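You operate a simulated robot arm through the tools that you are given. There is no shell and no other tool.

The job below is to be done with a simulated robot arm. You get a single attempt, and the scene is never put back.

TASK
Squeeze the orange half into the clear glass.
Fine: peel into the purple bowl; lever up again; the glass ends on the steel top over the drawers. Set down upright: clear glass.
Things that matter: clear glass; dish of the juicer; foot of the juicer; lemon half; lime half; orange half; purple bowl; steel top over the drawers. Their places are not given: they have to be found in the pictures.

The check looks at the end state, three seconds after you hand in, the way a careful person would. Anything else that was tipped, shoved, dropped, spilled or broken makes it a failure.

THE ROBOT
A 6-joint arm with a two-finger gripper, fixed in place. Base frame: the origin is at the foot of the arm, x ahead of it, y to its left, z up; the work surface is at about z = 910. Units: mm, rad, N and s.
With the tool pointing down near the work surface it reaches from about 140 to 680 mm from the base axis. Its first joint turns from -1.152 to 1.152 rad. Payload 2.45 kg.
Tool frame: the origin (TCP) lies between the finger pads and is the grasp point; the fingertips stand 30 mm ahead of it; z points along the fingers, y is the line along which they close. Largest opening 106 mm; the body of the gripper starts 79 mm behind the TCP.
Orientation is told as [roll, pitch, yaw] about the base's x, y, z axes, in that order, counted from this pose: with the fingers straight down and closing along the base's y, the tool's x points along the base's -x, its y along +y and its z along -z.

THE INTERFACE
- The arm moves only by the tool apply_moves. Its argument "commands" is a list of rows, each a list of 7 numbers: the closure in counts, from 0 (fully open) to 255 (shut), then the shift along the tool's x, y, z in mm, then the turn, a rotation vector about the tool's x, y, z in rad. In form: [[hand, dx, dy, dz, wx, wy, wz], ...]. A call has 1 to 20 rows; each row is the pose to reach, as a shift and turn from the pose commanded when the call began, along the tool's axes at that moment. Rows are played at 5 a second. More than 50 mm and 0.15 rad between two rows, or a gripper value outside its range, and nothing of the call is played. Where a pose cannot be reached the arm comes as near as it can. A force on the tool above 70 N (or 10 N above the force at the start of the call, whichever is more), or a blocked arm, ends the call early, and 0.2 s more pass. The fingers move at their own pace (about 153 mm/s each) and stop on an object; they squeeze with about 29 N. The grip force told is the motor's: it shows also when the fingers shut on nothing. Time passes only in rows, and 0.2 s behind the last, so rows that repeat a pose let the fingers close. It gives the time, the measured TCP pose, the force on the tool (base axes), the opening and the grip force at its end, in the units of the frame above (readings bear some noise), with the torque about the TCP (base axes, N m) and any sound that the robot's microphone picked up, and new pictures: "views" is both (left out), scene, wrist or none.
- Cameras (640 x 400 px; columns grow to the right, rows downward): "scene" is fixed at [59.1, 412.3, 1406.3]; the picture's right is [-0.76, -0.65, 0.00], its down [-0.36, 0.42, -0.84] and it looks along [0.54, -0.64, -0.55] (base axes); focal length 214 px, centre (320, 200). "wrist" rides on the gripper at [77, -2, -106] in the tool frame; the picture's right is [0.02, 1.00, 0.00], its down [-0.78, 0.02, -0.62] and it looks along [-0.62, 0.01, 0.78] (tool axes); focal length 247 px, centre (320, 200).
- point_at(camera, pixels): for up to 12 pixels [column, row] of the newest picture of that camera ("zoom" is the newest enlarged one), the place [x, y, z] in the base frame of the surface seen there, good to about 2 mm. No time passes.
- close_up(camera, box): a new picture of the part [left, top, right, bottom] of that camera's present view, enlarged. No time passes.
- hand_in(): hands the job in; it is judged then, once.

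Unless the task says otherwise, let go and move clear before handing in.

The tools are called after "Emit:" as a command line: name --pt "numbers of a row" for each row, then --argument value for the rest, lists and objects as JSON in quotes. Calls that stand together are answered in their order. apply_moves: Moves the arm, as the interface text tells. Its arguments: {"type":"object","properties":{"commands":{"type":"array"},"views":{"type":"string","enum":["both","scene","wrist","none"]}},"required":["commands"]} The other tools are called the same way: point_at (camera, pixels) gives the place of the surface under pixels of a picture; close_up (camera, box) takes an enlarged picture of a part of a camera's view; hand_in () hands the job in.

At the start:

```text
time: 0.0
tcp_pos: [383.2, 32.9, 1318.1]
orientation: [0.002, -0.002, 0.0]
force: [-0.1, -0.1, -0.4]
moment: [-0.01, 0.04, -0.03]
width: 105.7
grasp_force: 0.1
```

scene: 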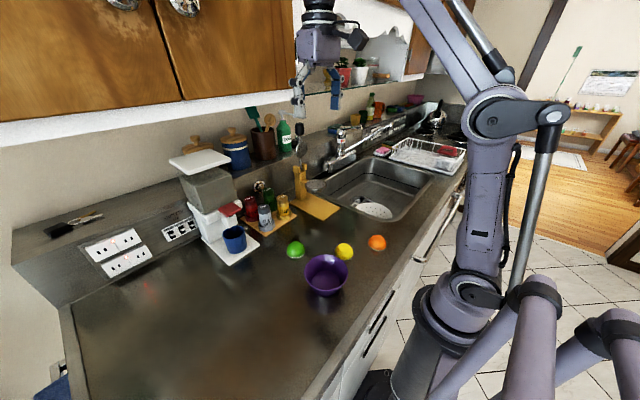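
wrist: 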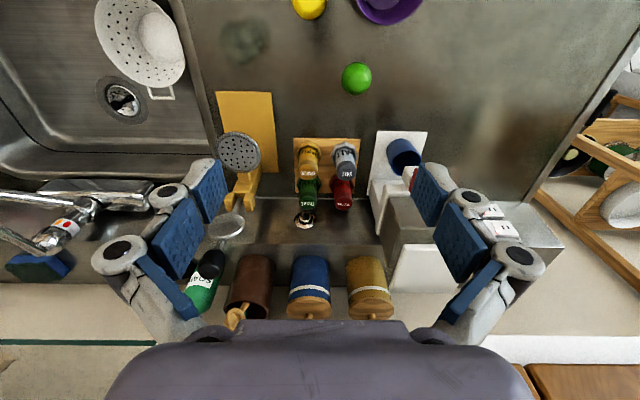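

The scene picture shows a lime at (295,250), a lemon at (344,251), an orange at (377,242), a purple bowl at (326,274), and a white and grey machine at (215,205). I'll enlarge these areas to find the juicer and the clear glass.

Emit:
close_up --camera "scene" --box '[160, 130, 320, 280]'

Emit:
close_up --camera "scene" --box '[270, 200, 430, 300]'

Emit:
close_up --camera "wrist" --box '[320, 0, 640, 200]'

Emit:
close_up --camera "scene" --box '[280, 50, 480, 230]'

```text
2.67 times, centred on (240, 205) of scene
```

zoom: 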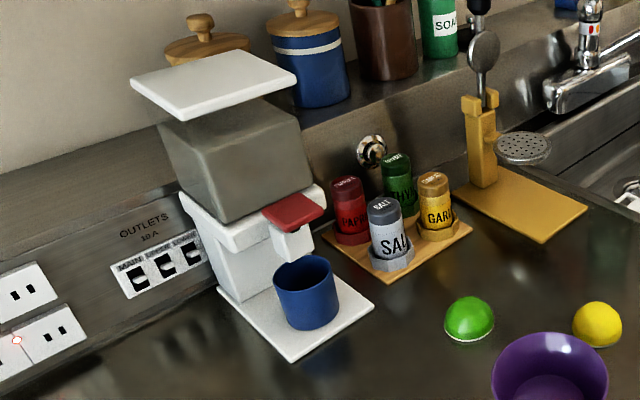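

```text
4.00 times, centred on (350, 250) of scene
```

zoom: 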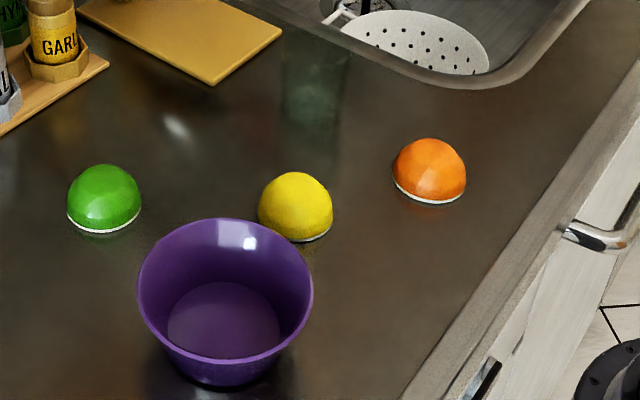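

```text
2.00 times, centred on (480, 100) of wrist
```

zoom: 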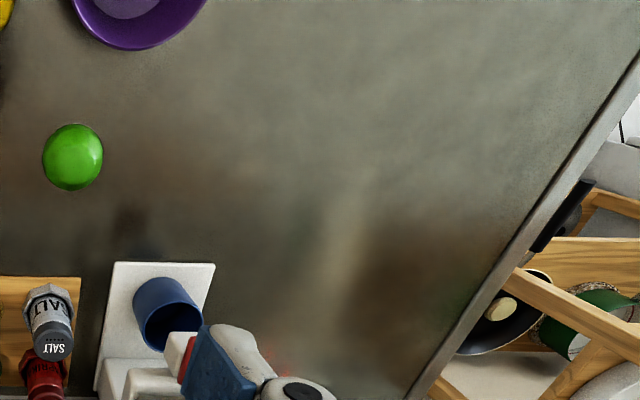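

```text
2.22 times, centred on (380, 140) of scene
```

zoom: 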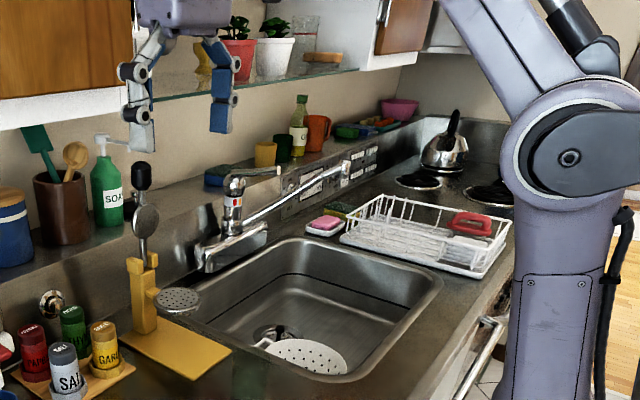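

The yellow tool at scene (297,185) with the perforated dish and the raised lever looks like the juicer. The faint shape at scene (349,222) looks like the clear glass. I'll zoom in on both and get their positions.

Emit:
close_up --camera "scene" --box '[320, 195, 384, 235]'

Emit:
close_up --camera "wrist" --box '[180, 0, 308, 80]'

Emit:
close_up --camera "wrist" --box '[180, 80, 308, 300]'

Emit:
close_up --camera "scene" --box '[270, 110, 350, 230]'

Emit:
point_at --camera "scene" --pixels '[[295, 250], [344, 251], [377, 242], [326, 290], [349, 222], [301, 172], [299, 130], [299, 150], [315, 186], [320, 207], [340, 207], [300, 195]]'

Emit:
point_at --camera "wrist" --pixels '[[238, 152], [222, 152], [256, 152], [238, 134], [238, 168], [245, 40], [217, 92], [272, 92], [276, 172], [357, 78], [310, 5], [240, 190]]'

```text
10.00 times, centred on (352, 215) of scene
```

zoom: 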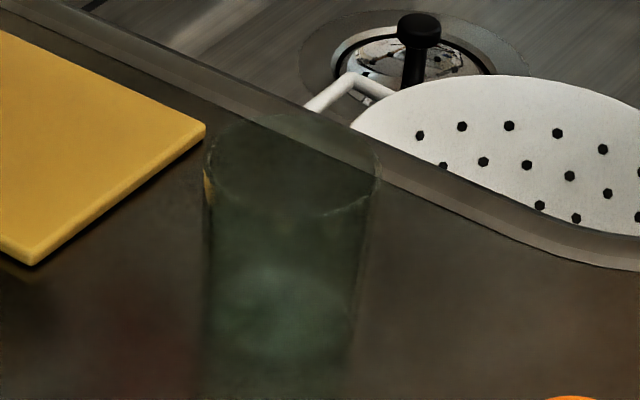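

```text
5.00 times, centred on (244, 40) of wrist
```

zoom: 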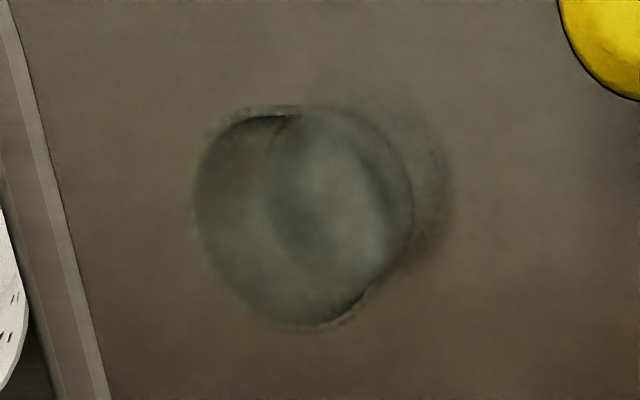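

```text
1.82 times, centred on (244, 190) of wrist
```

zoom: 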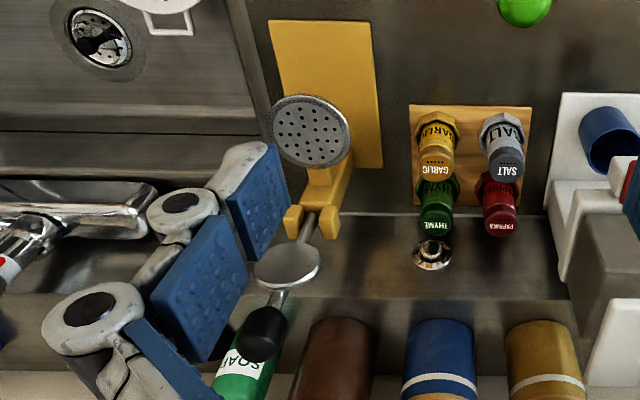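

```text
3.33 times, centred on (310, 170) of scene
```

zoom: 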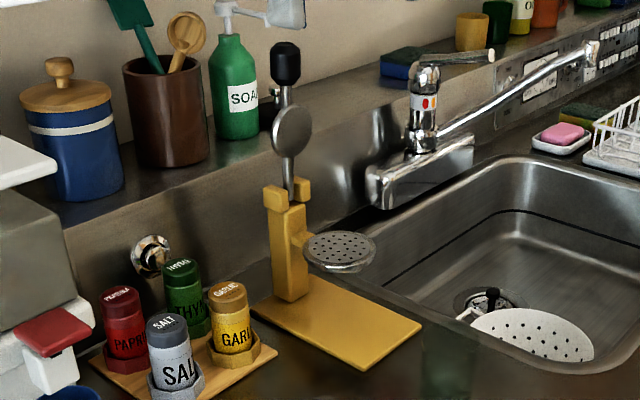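

```text
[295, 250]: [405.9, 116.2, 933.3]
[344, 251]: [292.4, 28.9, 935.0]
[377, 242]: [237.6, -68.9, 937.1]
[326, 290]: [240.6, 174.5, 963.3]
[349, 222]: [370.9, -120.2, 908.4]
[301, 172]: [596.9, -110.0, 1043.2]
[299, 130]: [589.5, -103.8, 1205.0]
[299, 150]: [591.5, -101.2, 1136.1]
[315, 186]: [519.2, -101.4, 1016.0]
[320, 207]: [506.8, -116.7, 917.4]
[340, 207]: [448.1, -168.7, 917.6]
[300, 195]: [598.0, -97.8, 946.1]
```

```text
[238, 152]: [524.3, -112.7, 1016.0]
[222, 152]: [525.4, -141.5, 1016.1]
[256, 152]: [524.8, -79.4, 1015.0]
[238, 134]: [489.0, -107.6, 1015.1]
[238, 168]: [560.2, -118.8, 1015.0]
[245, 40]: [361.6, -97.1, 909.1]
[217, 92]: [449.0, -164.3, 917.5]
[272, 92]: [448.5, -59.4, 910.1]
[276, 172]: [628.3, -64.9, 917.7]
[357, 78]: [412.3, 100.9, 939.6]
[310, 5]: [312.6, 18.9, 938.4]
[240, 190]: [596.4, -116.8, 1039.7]
```

The glass stands near (355,-90) with its rim at about z 980. The juicer dish is near (524,-112,1015), and the lever knob is near (590,-104,1205). I'll measure these more exactly in the close-up.

Emit:
close_up --camera "scene" --box '[284, 115, 348, 155]'

Emit:
close_up --camera "scene" --box '[284, 150, 348, 190]'

Emit:
point_at --camera "zoom" --pixels '[[80, 180], [160, 150], [130, 70], [240, 270], [330, 300], [450, 300], [560, 330], [330, 360], [200, 350], [100, 350], [550, 390], [160, 270]]'

Emit:
close_up --camera "scene" --box '[356, 222, 404, 262]'

```text
10.00 times, centred on (316, 135) of scene
```

zoom: 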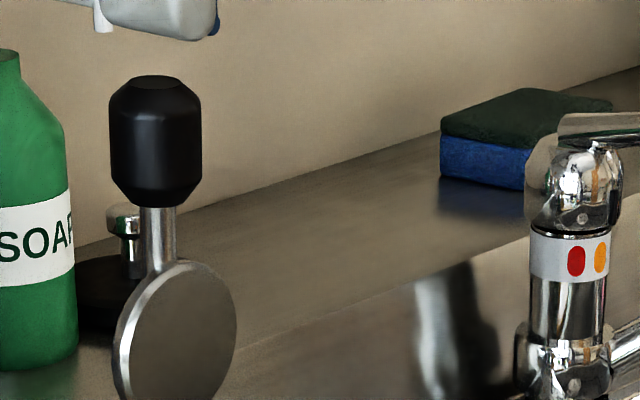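

```text
10.00 times, centred on (316, 170) of scene
```

zoom: 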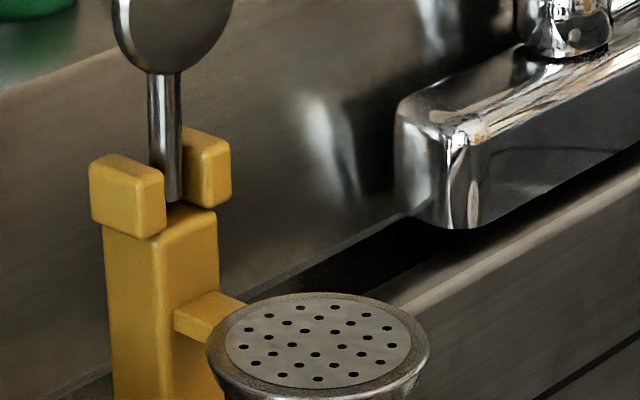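

```text
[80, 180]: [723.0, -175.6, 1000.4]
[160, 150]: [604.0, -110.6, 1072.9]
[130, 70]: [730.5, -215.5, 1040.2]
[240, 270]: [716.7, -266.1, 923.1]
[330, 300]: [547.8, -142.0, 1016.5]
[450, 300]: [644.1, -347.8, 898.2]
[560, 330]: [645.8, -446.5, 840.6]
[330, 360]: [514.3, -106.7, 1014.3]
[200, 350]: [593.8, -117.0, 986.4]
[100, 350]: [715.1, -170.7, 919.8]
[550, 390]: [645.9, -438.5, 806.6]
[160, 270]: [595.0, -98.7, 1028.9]
```

```text
10.00 times, centred on (380, 242) of scene
```

zoom: 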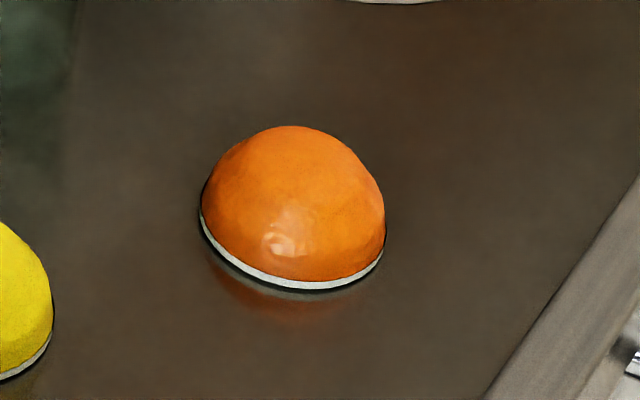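

The orange half is cut face down with its centre near (237,-79), and the juicer is symmetric about y≈-115 with its lever up. I'll move above the orange with a slight forward tilt, so the hand stays clear of the raised lever when I place it later.

Emit:
apply_moves --pt "0 18 -14 32 0 -0.044 0" --pt "0 36 -28 64 0 -0.088 0" --pt "0 55 -42 97 0 -0.131 0" --pt "0 73 -56 129 0 -0.175 0" --pt "0 91 -70 161 0 -0.219 0" --pt "0 110 -84 194 0 -0.263 0" --pt "0 128 -98 226 0 -0.306 0" --pt "0 146 -112 258 0 -0.35 0" --pt "0 146 -112 258 0 -0.35 0"

Emit:
close_up --camera "scene" --box '[320, 100, 480, 260]'

```text
time: 2.0
tcp_pos: [238.4, -78.6, 1058.7]
orientation: [0.002, -0.351, 0.0]
force: [-0.1, 0.3, 0.4]
moment: [0.0, 0.01, 0.01]
width: 106.1
grasp_force: 0.1
```

scene: 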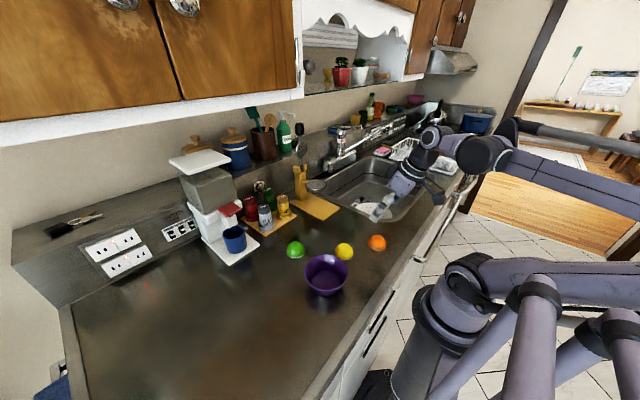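
wrist: 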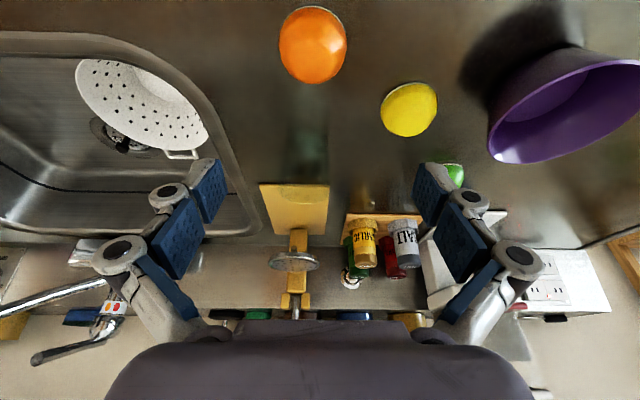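

```text
2.50 times, centred on (400, 180) of scene
```

zoom: 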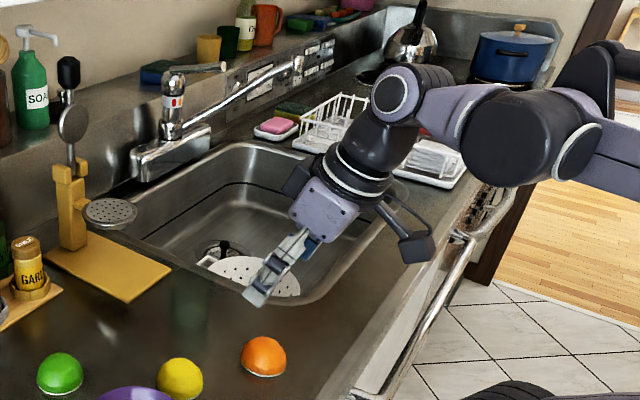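

The orange shows at wrist pixel (313,45), slightly left of the hand's midline. I'll measure its outline exactly before going down.

Emit:
point_at --camera "wrist" --pixels '[[282, 44], [343, 46], [312, 44], [312, 80], [312, 12], [290, 60], [335, 60], [300, 200], [270, 195], [330, 195], [295, 262], [295, 302]]'

Emit:
point_at --camera "scene" --pixels '[[377, 239], [377, 245], [370, 243], [384, 244], [344, 247], [295, 246], [326, 257], [305, 270], [348, 270], [326, 285], [299, 146], [299, 165]]'

Emit:
close_up --camera "wrist" --box '[230, 170, 390, 320]'

```text
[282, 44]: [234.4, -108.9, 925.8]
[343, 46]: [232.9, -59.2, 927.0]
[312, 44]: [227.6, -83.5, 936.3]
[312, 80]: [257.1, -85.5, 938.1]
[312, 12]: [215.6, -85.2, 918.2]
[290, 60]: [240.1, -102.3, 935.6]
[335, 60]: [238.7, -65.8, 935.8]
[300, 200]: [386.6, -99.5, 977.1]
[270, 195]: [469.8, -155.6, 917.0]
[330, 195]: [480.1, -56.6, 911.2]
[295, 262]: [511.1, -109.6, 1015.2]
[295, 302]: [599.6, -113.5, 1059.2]
```

```text
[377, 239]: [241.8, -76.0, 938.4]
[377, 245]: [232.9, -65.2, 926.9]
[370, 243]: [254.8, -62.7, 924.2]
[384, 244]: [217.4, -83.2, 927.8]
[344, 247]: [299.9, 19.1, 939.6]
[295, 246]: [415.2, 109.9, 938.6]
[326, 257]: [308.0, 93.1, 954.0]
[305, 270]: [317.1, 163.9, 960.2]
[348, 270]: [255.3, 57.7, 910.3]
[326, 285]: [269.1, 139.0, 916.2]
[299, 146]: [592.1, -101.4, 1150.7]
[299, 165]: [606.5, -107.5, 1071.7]
```

```text
2.67 times, centred on (310, 245) of wrist
```

zoom: 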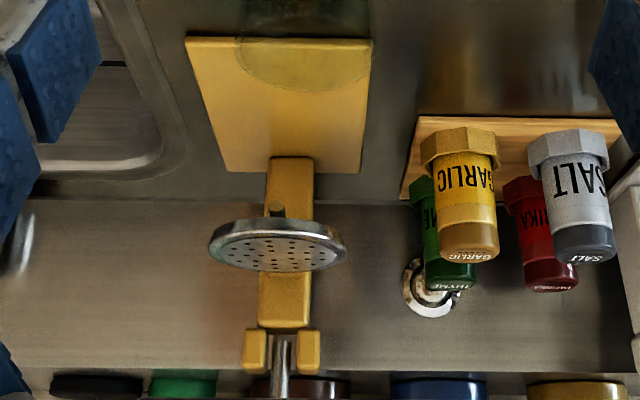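

The orange centre works out to about (241,-84), roughly 60 mm wide. A small spout hangs under the dish at zoom (277,208), so I'll check its height against the glass rim.

Emit:
point_at --camera "zoom" --pixels '[[277, 206], [277, 213], [277, 222], [277, 236], [277, 255], [277, 268], [305, 88], [240, 70], [368, 60], [255, 165], [305, 165], [290, 180]]'

Emit:
close_up --camera "wrist" --box '[270, 230, 334, 270]'

Emit:
close_up --camera "wrist" --box '[256, 130, 384, 210]'

```text
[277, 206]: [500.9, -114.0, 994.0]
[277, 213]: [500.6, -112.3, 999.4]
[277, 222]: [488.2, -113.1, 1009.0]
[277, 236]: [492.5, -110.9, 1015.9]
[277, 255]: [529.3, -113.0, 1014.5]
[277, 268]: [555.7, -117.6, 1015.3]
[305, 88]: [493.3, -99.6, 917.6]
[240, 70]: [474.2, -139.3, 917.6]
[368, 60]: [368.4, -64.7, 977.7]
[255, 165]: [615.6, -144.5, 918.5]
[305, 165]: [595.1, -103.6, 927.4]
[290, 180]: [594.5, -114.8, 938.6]
```

```text
10.00 times, centred on (302, 250) of wrist
```

zoom: 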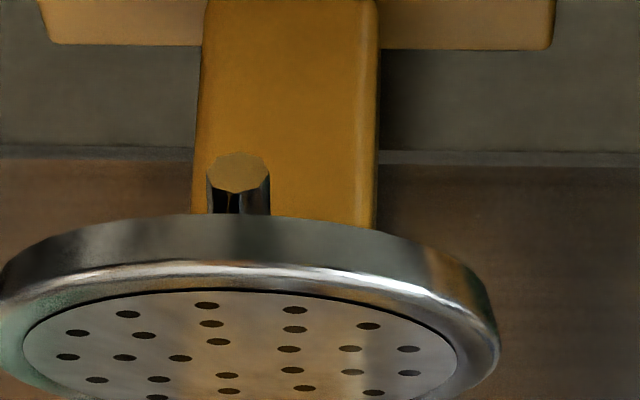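

```text
5.00 times, centred on (320, 170) of wrist
```

zoom: 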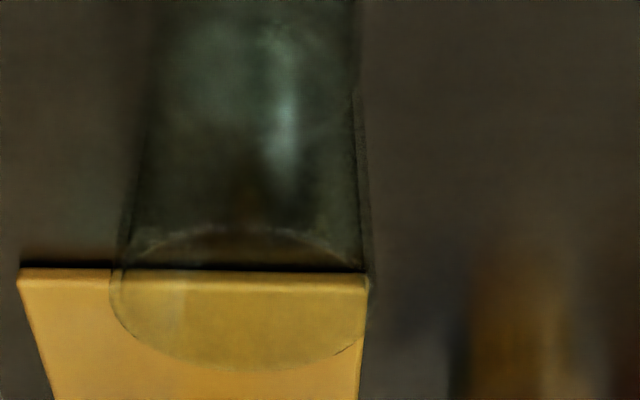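

The spout tip is around (505,-114,990) and the glass rim is near z 977 on the counter, so it will be a tight fit on the foot. I'll measure the rim and the spout more precisely.

Emit:
point_at --camera "zoom" --pixels '[[240, 366], [180, 355], [300, 360], [116, 300], [364, 320], [240, 372], [210, 368], [360, 110], [130, 200], [240, 232], [180, 240], [150, 332]]'

Emit:
close_up --camera "wrist" --box '[278, 235, 310, 255]'

Emit:
close_up --camera "scene" --box '[300, 170, 332, 190]'

Emit:
point_at --camera "wrist" --pixels '[[294, 246], [294, 245], [294, 247], [294, 249], [294, 250], [292, 247], [296, 247], [276, 258], [314, 262], [294, 253], [294, 256], [294, 270]]'

```text
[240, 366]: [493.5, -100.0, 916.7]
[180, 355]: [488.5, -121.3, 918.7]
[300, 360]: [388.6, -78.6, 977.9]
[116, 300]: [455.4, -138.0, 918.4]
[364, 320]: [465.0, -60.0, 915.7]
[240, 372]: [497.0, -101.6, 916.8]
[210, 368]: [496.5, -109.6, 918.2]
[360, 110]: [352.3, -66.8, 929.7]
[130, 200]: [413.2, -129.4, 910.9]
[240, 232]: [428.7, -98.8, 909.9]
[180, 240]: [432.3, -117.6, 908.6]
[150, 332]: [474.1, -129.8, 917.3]
```

```text
16.00 times, centred on (294, 245) of wrist
```

zoom: 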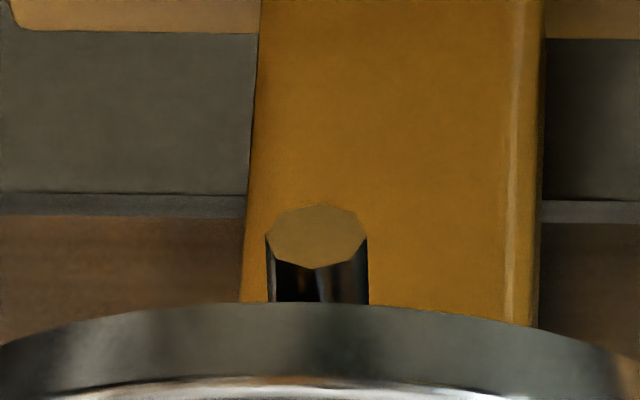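

```text
16.00 times, centred on (316, 180) of scene
```

zoom: 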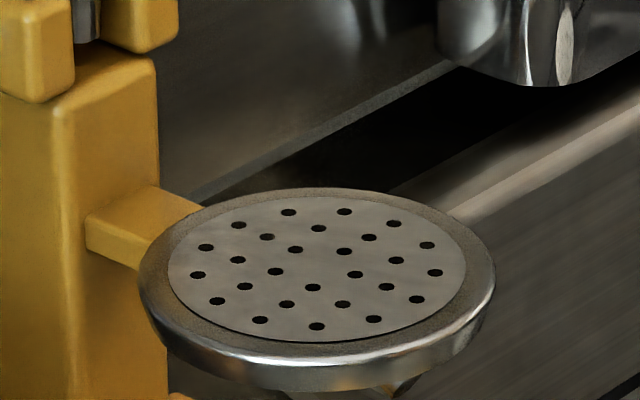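

```text
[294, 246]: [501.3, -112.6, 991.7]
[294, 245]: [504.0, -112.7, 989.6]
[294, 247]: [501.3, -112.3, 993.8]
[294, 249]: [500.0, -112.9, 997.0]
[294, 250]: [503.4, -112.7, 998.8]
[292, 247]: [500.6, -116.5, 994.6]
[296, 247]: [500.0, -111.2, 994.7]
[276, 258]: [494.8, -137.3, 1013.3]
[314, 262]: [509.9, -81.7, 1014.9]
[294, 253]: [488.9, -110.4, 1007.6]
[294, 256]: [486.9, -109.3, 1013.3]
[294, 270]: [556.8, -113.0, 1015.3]
```

The spout tip ends near z 989 and the rim should reach about 985 on the foot, so the glass should pass under with a few millimetres to spare. Next I'll lower the open fingers around the orange, close them and check the grip.

Emit:
apply_moves --pt "0 6 -5.4 -2 0 0 0" --pt "0 18 -5.4 31 0 0 0" --pt "0 30 -5.4 64 0 0 0" --pt "0 39 -5.4 88 0 0 0" --pt "0 45 -5.4 105 0 0 0" --pt "0 45 -5.4 105 0 0 0"

```text
time: 3.4
tcp_pos: [231.4, -84.7, 942.8]
orientation: [0.003, -0.352, 0.0]
force: [0.0, -0.5, -0.4]
moment: [0.02, 0.01, -0.02]
width: 106.0
grasp_force: 0.0
```

scene: 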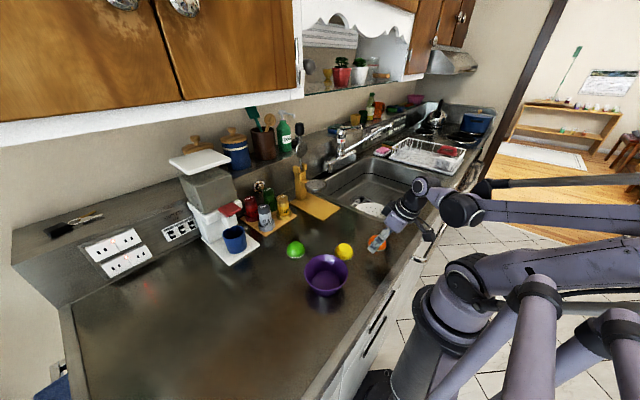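
wrist: 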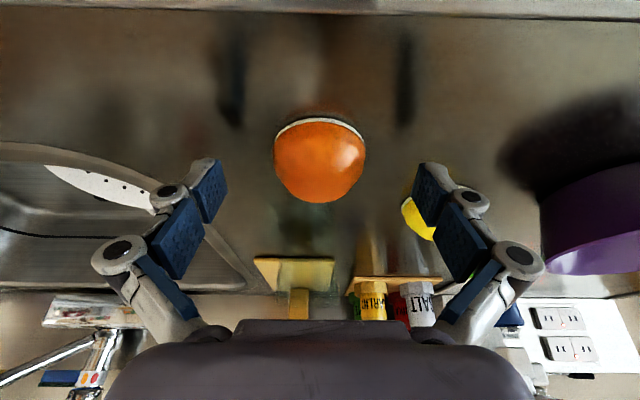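

The orange sits midway between the fingertips at wrist pixel (320,158). I'll rise 2 mm for clearance and close on it.

Emit:
apply_moves --pt "0 -0.7 0 -1.9 0 0 0" --pt "90 -0.7 0 -1.9 0 0 0" --pt "255 -0.7 0 -1.9 0 0 0" --pt "255 -0.7 0 -1.9 0 0 0" --pt "255 -0.7 0 -1.9 0 0 0"

```text
time: 4.6
tcp_pos: [233.7, -86.1, 946.8]
orientation: [0.003, -0.351, -0.001]
force: [-0.5, 0.3, 13.8]
moment: [0.04, -0.16, -0.02]
width: 52.7
grasp_force: 29.0
```

scene: 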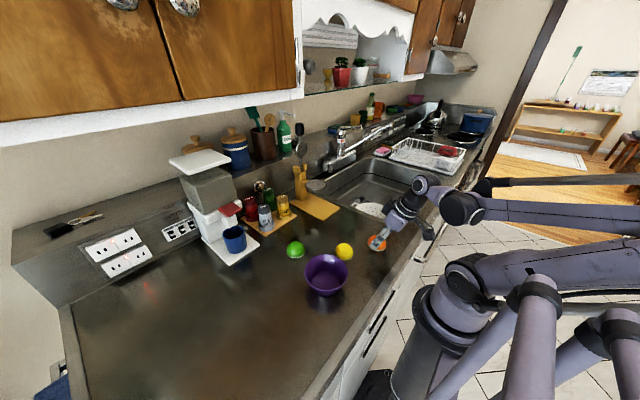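
wrist: 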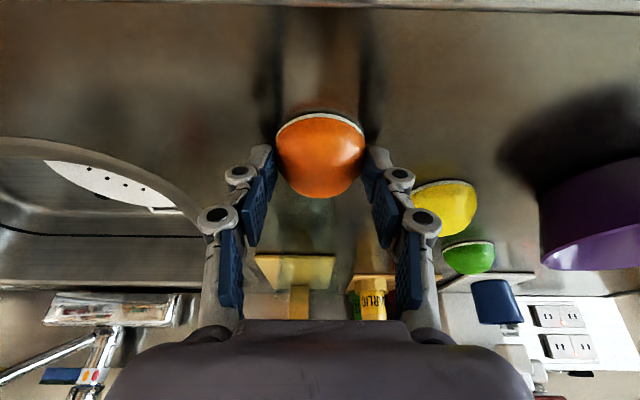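

The fingers closed to 52.7 mm with about 14 N pushing up, so they're holding the dome partway up its slope. I'll lift gently and check that the orange comes along.

Emit:
apply_moves --pt "255 -2 0 -5 0 0 0" --pt "255 -4 0 -11 0 0 0" --pt "255 -7 0 -20 0 0 0" --pt "255 -7 0 -20 0 0 0"

Emit:
close_up --camera "scene" --box '[350, 200, 430, 260]'

Emit:
close_up --camera "wrist" --box '[220, 80, 420, 220]'

```text
time: 5.6
tcp_pos: [231.7, -85.2, 969.3]
orientation: [0.002, -0.353, 0.0]
force: [-0.3, -0.4, -0.5]
moment: [0.02, -0.03, 0.01]
width: 52.4
grasp_force: 28.9
```

scene: 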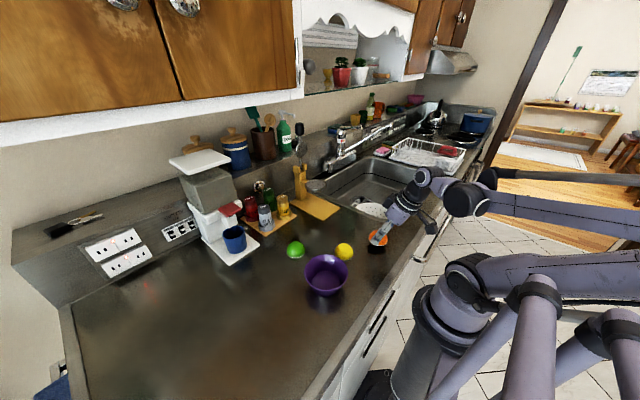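
wrist: 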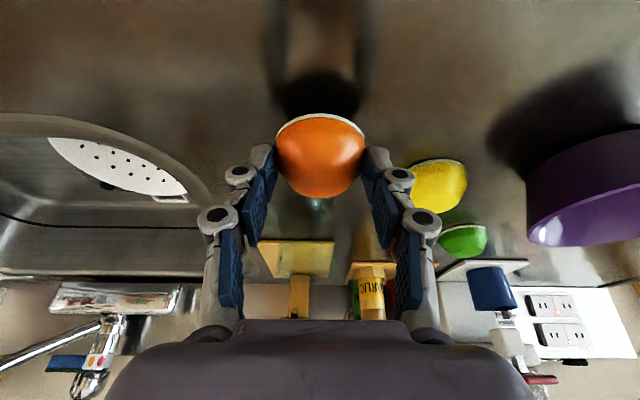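

```text
6.67 times, centred on (390, 230) of scene
```

zoom: 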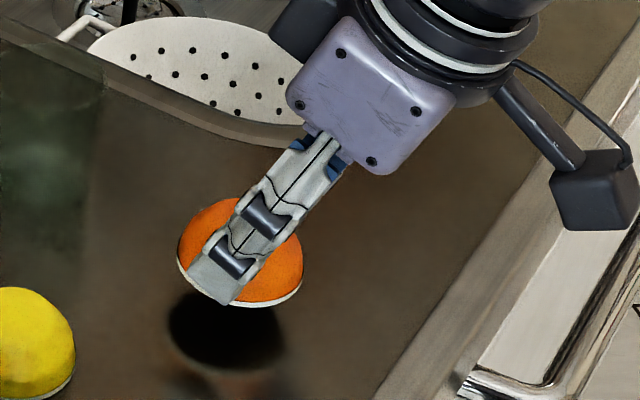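

```text
2.86 times, centred on (320, 150) of wrist
```

zoom: 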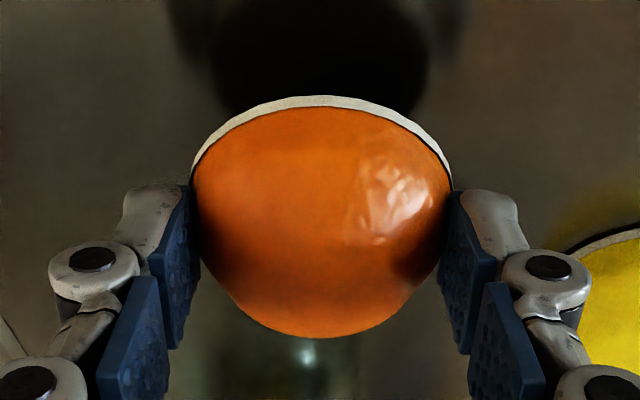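

The orange is held and looks level. I'll measure its lower rim against the TCP to know the release height, then head for the dish.

Emit:
point_at --camera "zoom" --pixels '[[320, 101], [260, 112], [380, 112], [205, 155], [442, 155], [320, 330], [320, 200]]'

Emit:
point_at --camera "scene" --pixels '[[386, 244], [369.5, 240], [372, 243], [383, 245]]'

```text
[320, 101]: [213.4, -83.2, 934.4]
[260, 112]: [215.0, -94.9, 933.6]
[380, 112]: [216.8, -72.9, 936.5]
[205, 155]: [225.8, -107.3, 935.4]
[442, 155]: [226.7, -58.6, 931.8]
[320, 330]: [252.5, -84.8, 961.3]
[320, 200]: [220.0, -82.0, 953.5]
```

```text
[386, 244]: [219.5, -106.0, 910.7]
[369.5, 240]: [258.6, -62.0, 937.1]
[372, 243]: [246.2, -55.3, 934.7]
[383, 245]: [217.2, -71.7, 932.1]
```

The orange's flat base is about 37 mm below the TCP and centred about 11 mm ahead of it. I'll raise it above the glass and carry it over the dish.

Emit:
apply_moves --pt "255 -12 0 -33 0 0 0" --pt "255 -24 0 -66 0 0 0" --pt "255 -36 0 -99 0 0 0" --pt "255 -48.5 0 -132.4 0 0 0" --pt "255 -81.3 -3.8 -120.4 0 0 0" --pt "255 -114.1 -7.6 -108.4 0 0 0" --pt "255 -146.9 -11.4 -96.4 0 0 0" --pt "255 -179.6 -15.2 -84.3 0 0 0" --pt "255 -212.4 -18.9 -72.3 0 0 0" --pt "255 -245.2 -22.7 -60.3 0 0 0" --pt "255 -278 -26.5 -48.3 0 0 0" --pt "255 -310.8 -30.3 -36.3 0 0 0" --pt "255 -310.8 -30.3 -36.3 0 0 0"

Emit:
close_up --camera "scene" --box '[270, 110, 350, 210]'

Emit:
close_up --camera "wrist" --box '[220, 60, 420, 240]'

```text
time: 8.4
tcp_pos: [511.8, -115.7, 1109.3]
orientation: [0.001, -0.353, 0.0]
force: [-0.1, -0.4, 0.1]
moment: [0.03, 0.01, 0.03]
width: 52.2
grasp_force: 28.7
```

scene: 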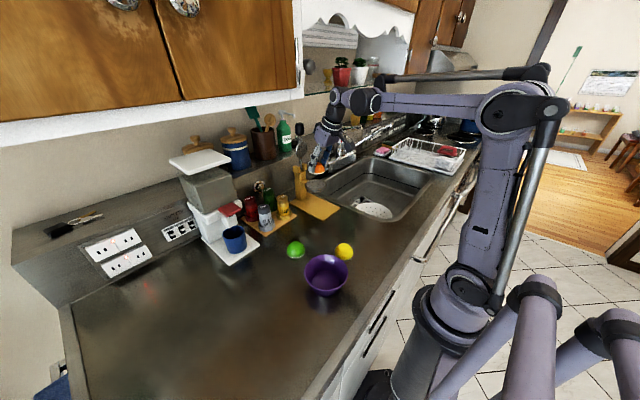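
wrist: 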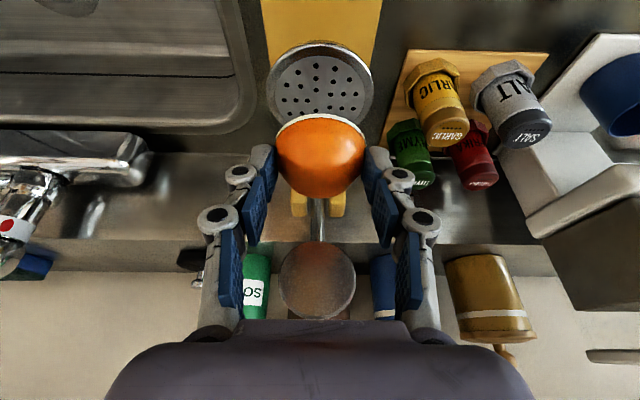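

```text
4.00 times, centred on (310, 160) of scene
```

zoom: 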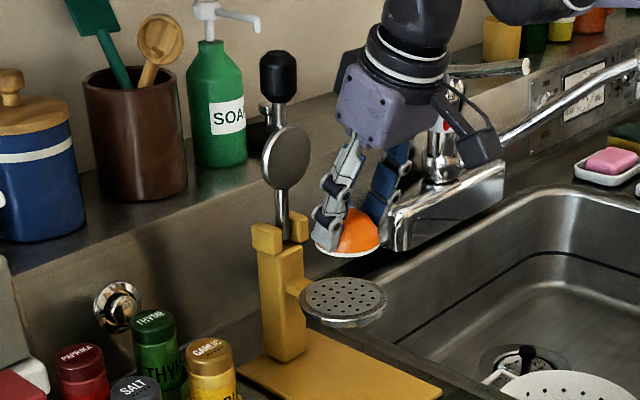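

```text
2.22 times, centred on (320, 150) of wrist
```

zoom: 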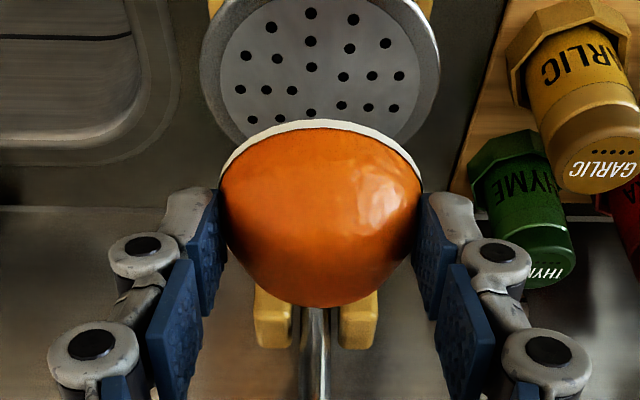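

The orange is centred over the dish in y. I'll check the dish's fore-aft centre before lowering.

Emit:
point_at --camera "wrist" --pixels '[[320, 43], [320, 50], [320, 100], [270, 85], [371, 85], [276, 62], [365, 62], [320, 195], [320, 280], [320, 235], [281, 280], [355, 280]]'

Emit:
point_at --camera "scene" --pixels '[[305, 184.5], [326, 184], [316, 180], [316, 189], [301, 145], [299, 128], [299, 124], [299, 134], [299, 163], [296, 148]]'

```text
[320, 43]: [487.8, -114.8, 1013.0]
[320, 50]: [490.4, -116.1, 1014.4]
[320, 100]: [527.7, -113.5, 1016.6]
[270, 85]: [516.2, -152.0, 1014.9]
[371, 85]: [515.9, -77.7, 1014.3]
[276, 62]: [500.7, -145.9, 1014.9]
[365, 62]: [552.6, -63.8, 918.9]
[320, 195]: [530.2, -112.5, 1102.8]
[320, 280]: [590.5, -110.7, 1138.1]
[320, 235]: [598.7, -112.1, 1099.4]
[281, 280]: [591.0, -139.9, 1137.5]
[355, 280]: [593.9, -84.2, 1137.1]
```

```text
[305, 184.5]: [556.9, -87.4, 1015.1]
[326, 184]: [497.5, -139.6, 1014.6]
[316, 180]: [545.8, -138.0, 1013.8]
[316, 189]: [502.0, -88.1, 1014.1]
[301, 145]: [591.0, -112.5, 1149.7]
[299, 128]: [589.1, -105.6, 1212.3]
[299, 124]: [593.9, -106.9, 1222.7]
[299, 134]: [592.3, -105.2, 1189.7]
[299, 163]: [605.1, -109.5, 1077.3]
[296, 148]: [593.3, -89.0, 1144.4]
```

The dish centre is about (525,-114), its top is at z 1015, and the orange is above it. I'll lower it to just touching.

Emit:
apply_moves --pt "255 5 0 15 0 0 0" --pt "255 11 0 33 0 0 0" --pt "255 14.5 0 43 0 0 0" --pt "255 16 0 48 0 0 0" --pt "255 17 0 50.5 0 0 0" --pt "255 17.4 0 51.6 0 0 0" --pt "255 17.4 0 51.6 0 0 0"

Emit:
close_up --camera "scene" --box '[284, 150, 348, 200]'

```text
time: 10.0
tcp_pos: [512.9, -115.4, 1055.8]
orientation: [0.001, -0.352, 0.0]
force: [0.2, -0.2, -1.0]
moment: [0.01, 0.02, -0.01]
width: 52.3
grasp_force: 29.1
```

scene: 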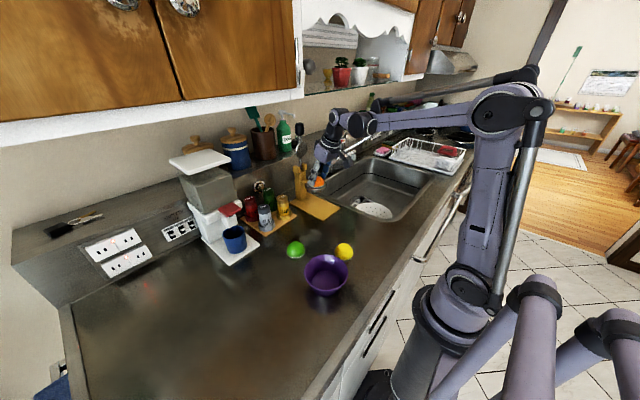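
wrist: 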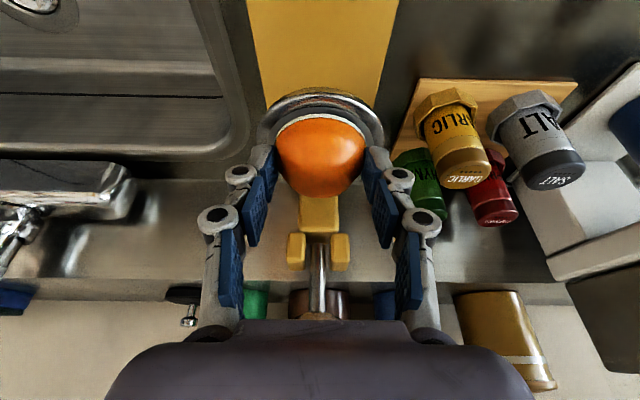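

```text
8.00 times, centred on (316, 175) of scene
```

zoom: 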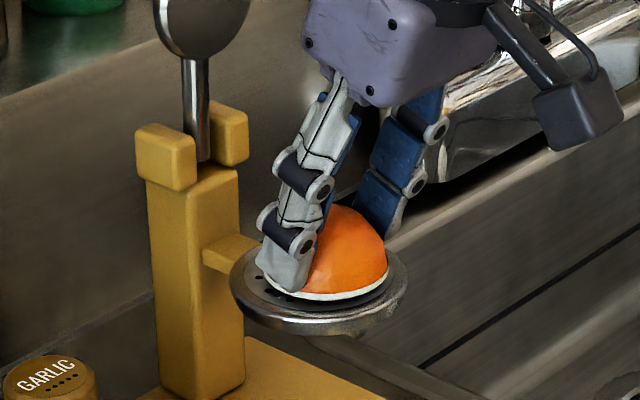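

The orange is about 3 mm above the dish and centred. I'll lower the last few millimetres while watching the force.

Emit:
apply_moves --pt "255 0.3 0 1 0 0 0" --pt "255 0.7 0 2 0 0 0" --pt "255 1 0 3 0 0 0" --pt "255 1 0 3 0 0 0" --views "none"

Emit:
close_up --camera "scene" --box '[294, 165, 342, 195]'

```text
time: 11.0
tcp_pos: [513.1, -114.1, 1053.6]
orientation: [0.001, -0.351, 0.0]
force: [0.7, 0.2, -0.7]
moment: [0.01, 0.01, 0.02]
width: 52.1
grasp_force: 29.7
```

```text
13.33 times, centred on (318, 180) of scene
```

zoom: 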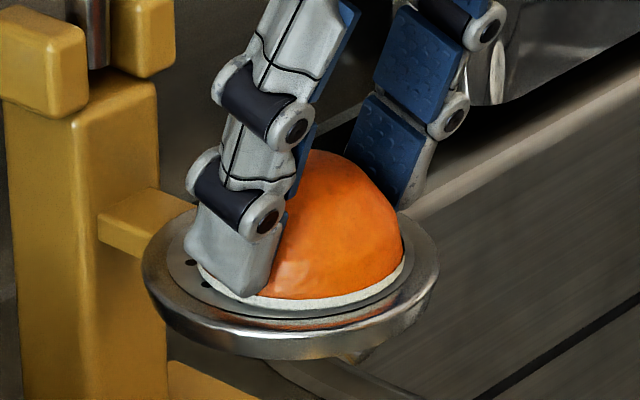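

There's no contact force yet. I'll lower another couple of millimetres.

Emit:
apply_moves --pt "255 0.3 0 0.9 0 0 0" --pt "255 0.6 0 1.8 0 0 0" --pt "255 0.9 0 2.6 0 0 0" --pt "255 0.9 0 2.6 0 0 0" --views "none"

Emit:
close_up --camera "scene" --box '[294, 165, 342, 195]'

```text
time: 12.0
tcp_pos: [513.0, -114.8, 1050.1]
orientation: [-0.001, -0.353, 0.0]
force: [-4.7, -2.6, 38.3]
moment: [-0.11, -0.38, -0.05]
width: 52.9
grasp_force: 28.7
```

```text
13.33 times, centred on (318, 180) of scene
```

zoom: 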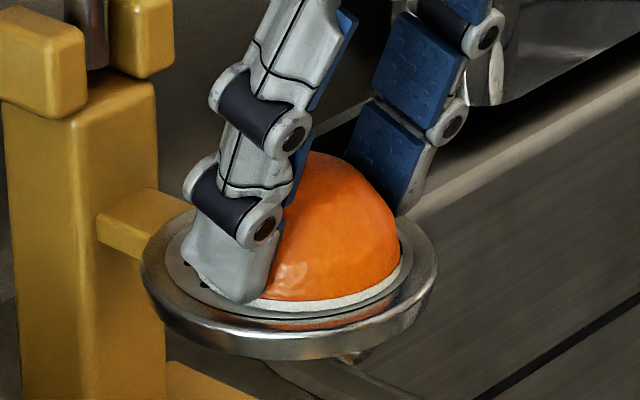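

The orange is firmly seated at 38 N, so I'll ease off, open the fingers and back straight up.

Emit:
apply_moves --pt "255 -0.5 0 -1.6 0 0 0" --pt "120 -0.5 0 -1.6 0 0 0" --pt "60 -0.5 0 -1.6 0 0 0" --pt "40 -0.5 0 -1.6 0 0 0" --pt "40 -4 0 -12 0 0 0" --pt "40 -12 0 -33 0 0 0" --pt "40 -24 0 -66 0 0 0"

Emit:
close_up --camera "scene" --box '[294, 165, 342, 195]'

```text
time: 13.6
tcp_pos: [513.0, -115.5, 1120.0]
orientation: [0.002, -0.354, 0.0]
force: [-0.4, -0.5, -1.3]
moment: [-0.02, 0.01, 0.02]
width: 89.4
grasp_force: 0.0
```

scene: 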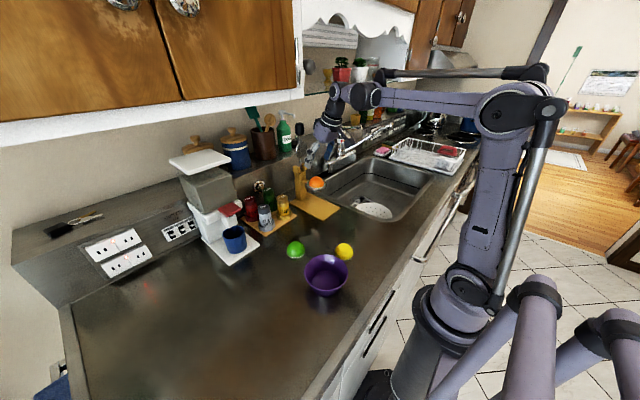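
wrist: 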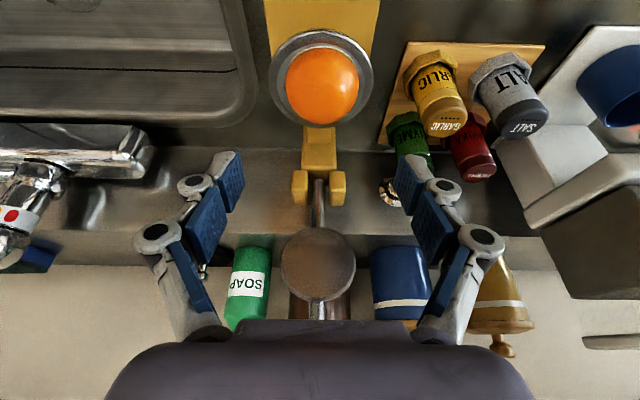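

```text
13.33 times, centred on (318, 180) of scene
```

zoom: 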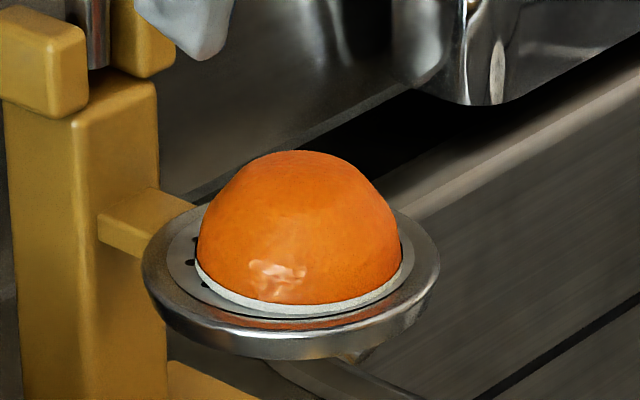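

The orange half sits centred on the dish. Next I'll back away and tilt the hand flatter, to about 38° below horizontal, so the glass can slide under the dish, and I'll check the arm can hold that pose near the glass.

Emit:
apply_moves --pt "0 28 2 -10 0 0 0" --pt "0 60 6 -10 0 -0.09 0" --pt "0 93 10 -10 0 -0.185 0" --pt "0 126 14 -9 0 -0.28 0" --pt "0 159 18 -8 0 -0.37 0" --pt "0 192 22.5 -7 0 -0.46 0" --pt "0 192 22.5 -7 0 -0.554 0" --pt "0 192 22.5 -7 0 -0.554 0"

Emit:
close_up --camera "wrist" --box '[220, 40, 420, 240]'

Emit:
close_up --camera "scene" --box '[300, 120, 460, 240]'

```text
time: 15.4
tcp_pos: [329.3, -90.9, 1059.2]
orientation: [0.001, -0.907, -0.002]
force: [1.0, 0.8, 0.5]
moment: [0.01, -0.04, 0.0]
width: 106.0
grasp_force: 0.1
```

scene: 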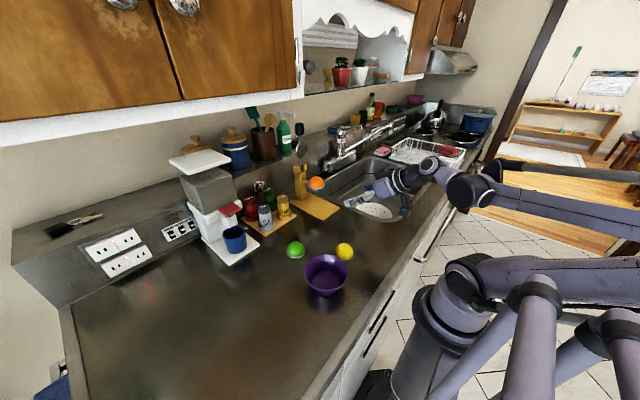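
wrist: 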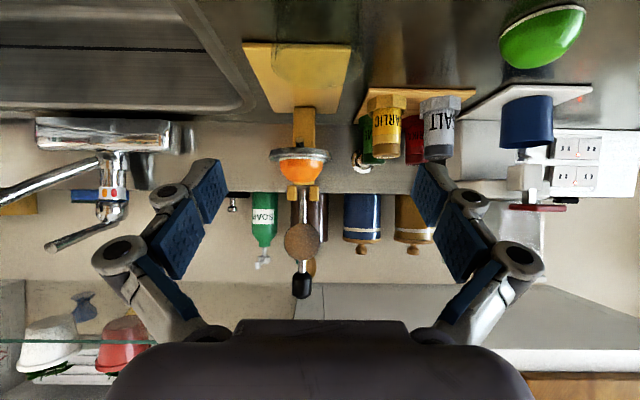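

```text
2.00 times, centred on (320, 140) of wrist
```

zoom: 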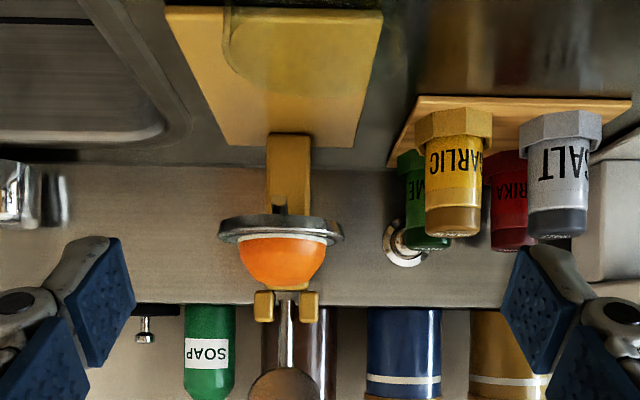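

```text
3.33 times, centred on (380, 180) of scene
```

zoom: 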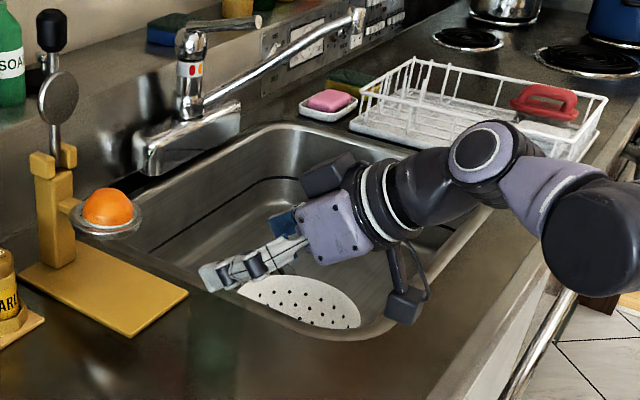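

The arm holds the flat tilt, and the wrist camera now looks horizontally. I'll back off and drop so the camera sees the glass from the side and I can measure it.

Emit:
apply_moves --pt "0 20 -1 -10 0 0 0" --pt "0 40 -2 -15 0 0 0" --pt "0 60 -2 -10 0 0 0" --pt "0 80 -2 -7 0 0 0" --pt "0 97.7 -2 -4.8 0 0 0" --pt "0 97.7 -2 -4.8 0 0 0"

Emit:
close_up --camera "wrist" --box '[220, 40, 420, 240]'

Emit:
close_up --camera "scene" --box '[328, 197, 376, 233]'

```text
time: 16.8
tcp_pos: [266.0, -92.9, 984.2]
orientation: [0.001, -0.906, 0.001]
force: [0.4, -0.4, -0.5]
moment: [-0.03, 0.0, -0.01]
width: 105.7
grasp_force: 0.2
```

scene: 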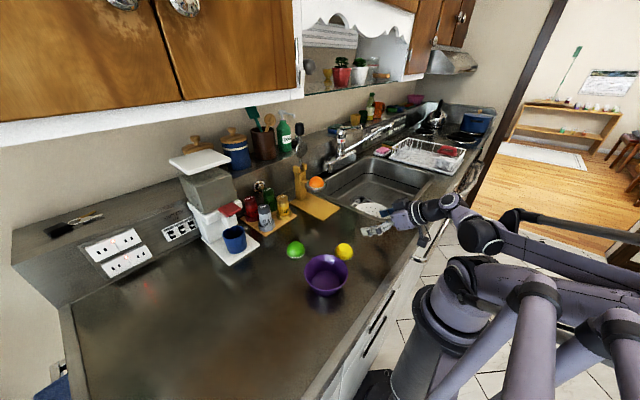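
wrist: 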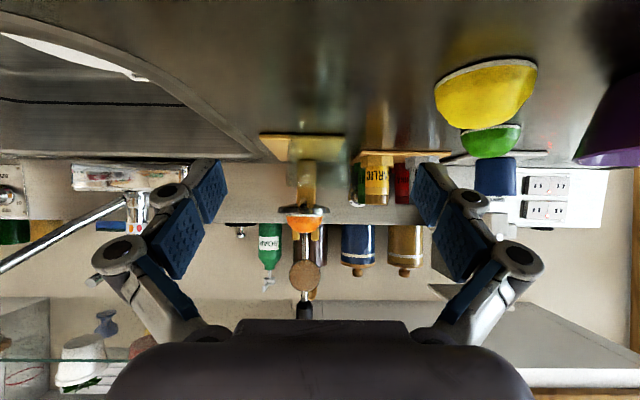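

```text
2.00 times, centred on (320, 140) of wrist
```

zoom: 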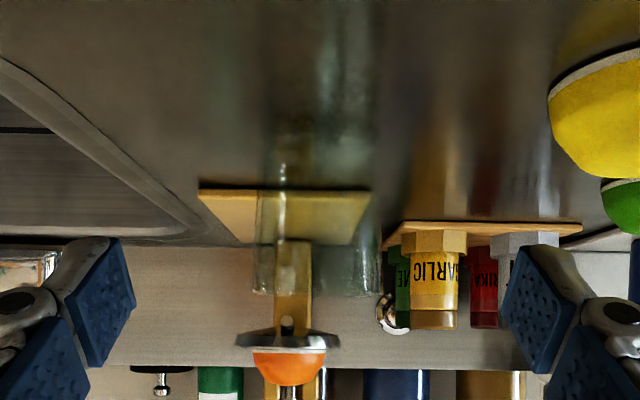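

```text
11.11 times, centred on (352, 215) of scene
```

zoom: 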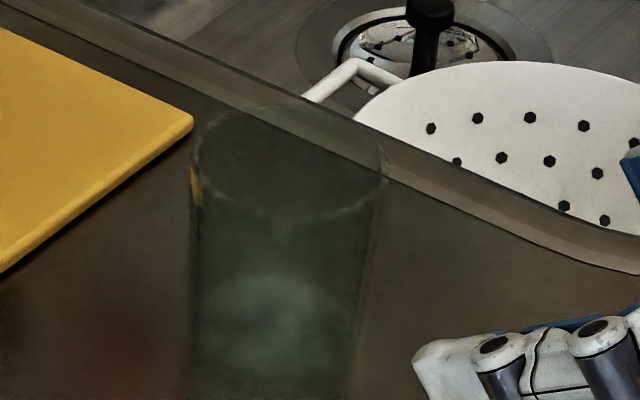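

The glass shows clearly from the side: edges at zoom x 252–382, so about 58 mm wide and centred near y -94, with its rim at z≈978.6. I'll zoom in on the spout and the foot edge to confirm the vertical clearance.

Emit:
close_up --camera "wrist" --box '[280, 170, 344, 210]'

Emit:
close_up --camera "wrist" --box '[250, 110, 378, 190]'

Emit:
point_at --camera "wrist" --pixels '[[303, 199], [303, 200], [303, 201], [303, 203], [303, 206], [303, 209], [290, 208], [316, 208], [303, 134], [303, 137], [262, 135], [343, 137]]'

```text
10.00 times, centred on (312, 190) of wrist
```

zoom: 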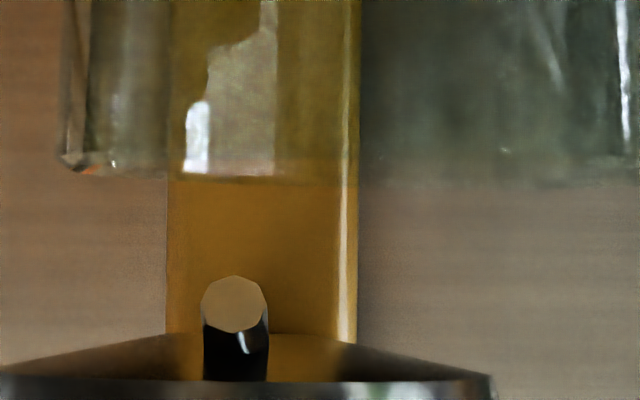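

```text
5.00 times, centred on (314, 150) of wrist
```

zoom: 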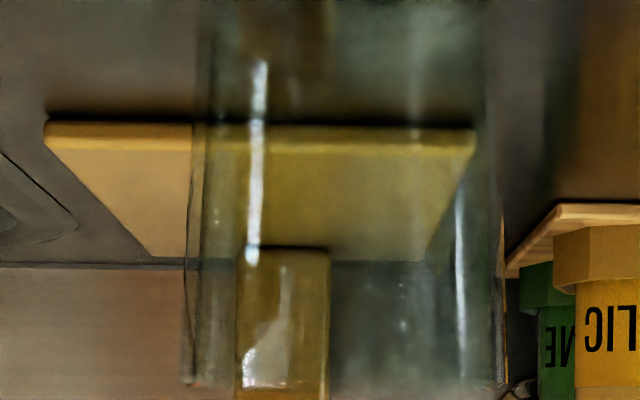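

```text
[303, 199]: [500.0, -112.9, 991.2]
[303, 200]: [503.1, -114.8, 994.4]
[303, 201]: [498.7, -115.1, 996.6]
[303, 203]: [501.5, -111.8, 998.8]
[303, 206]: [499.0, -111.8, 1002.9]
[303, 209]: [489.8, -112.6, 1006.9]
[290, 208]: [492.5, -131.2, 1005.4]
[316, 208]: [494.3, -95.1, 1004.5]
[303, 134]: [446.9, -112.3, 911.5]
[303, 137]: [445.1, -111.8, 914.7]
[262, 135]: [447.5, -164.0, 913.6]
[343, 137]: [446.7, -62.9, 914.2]
```

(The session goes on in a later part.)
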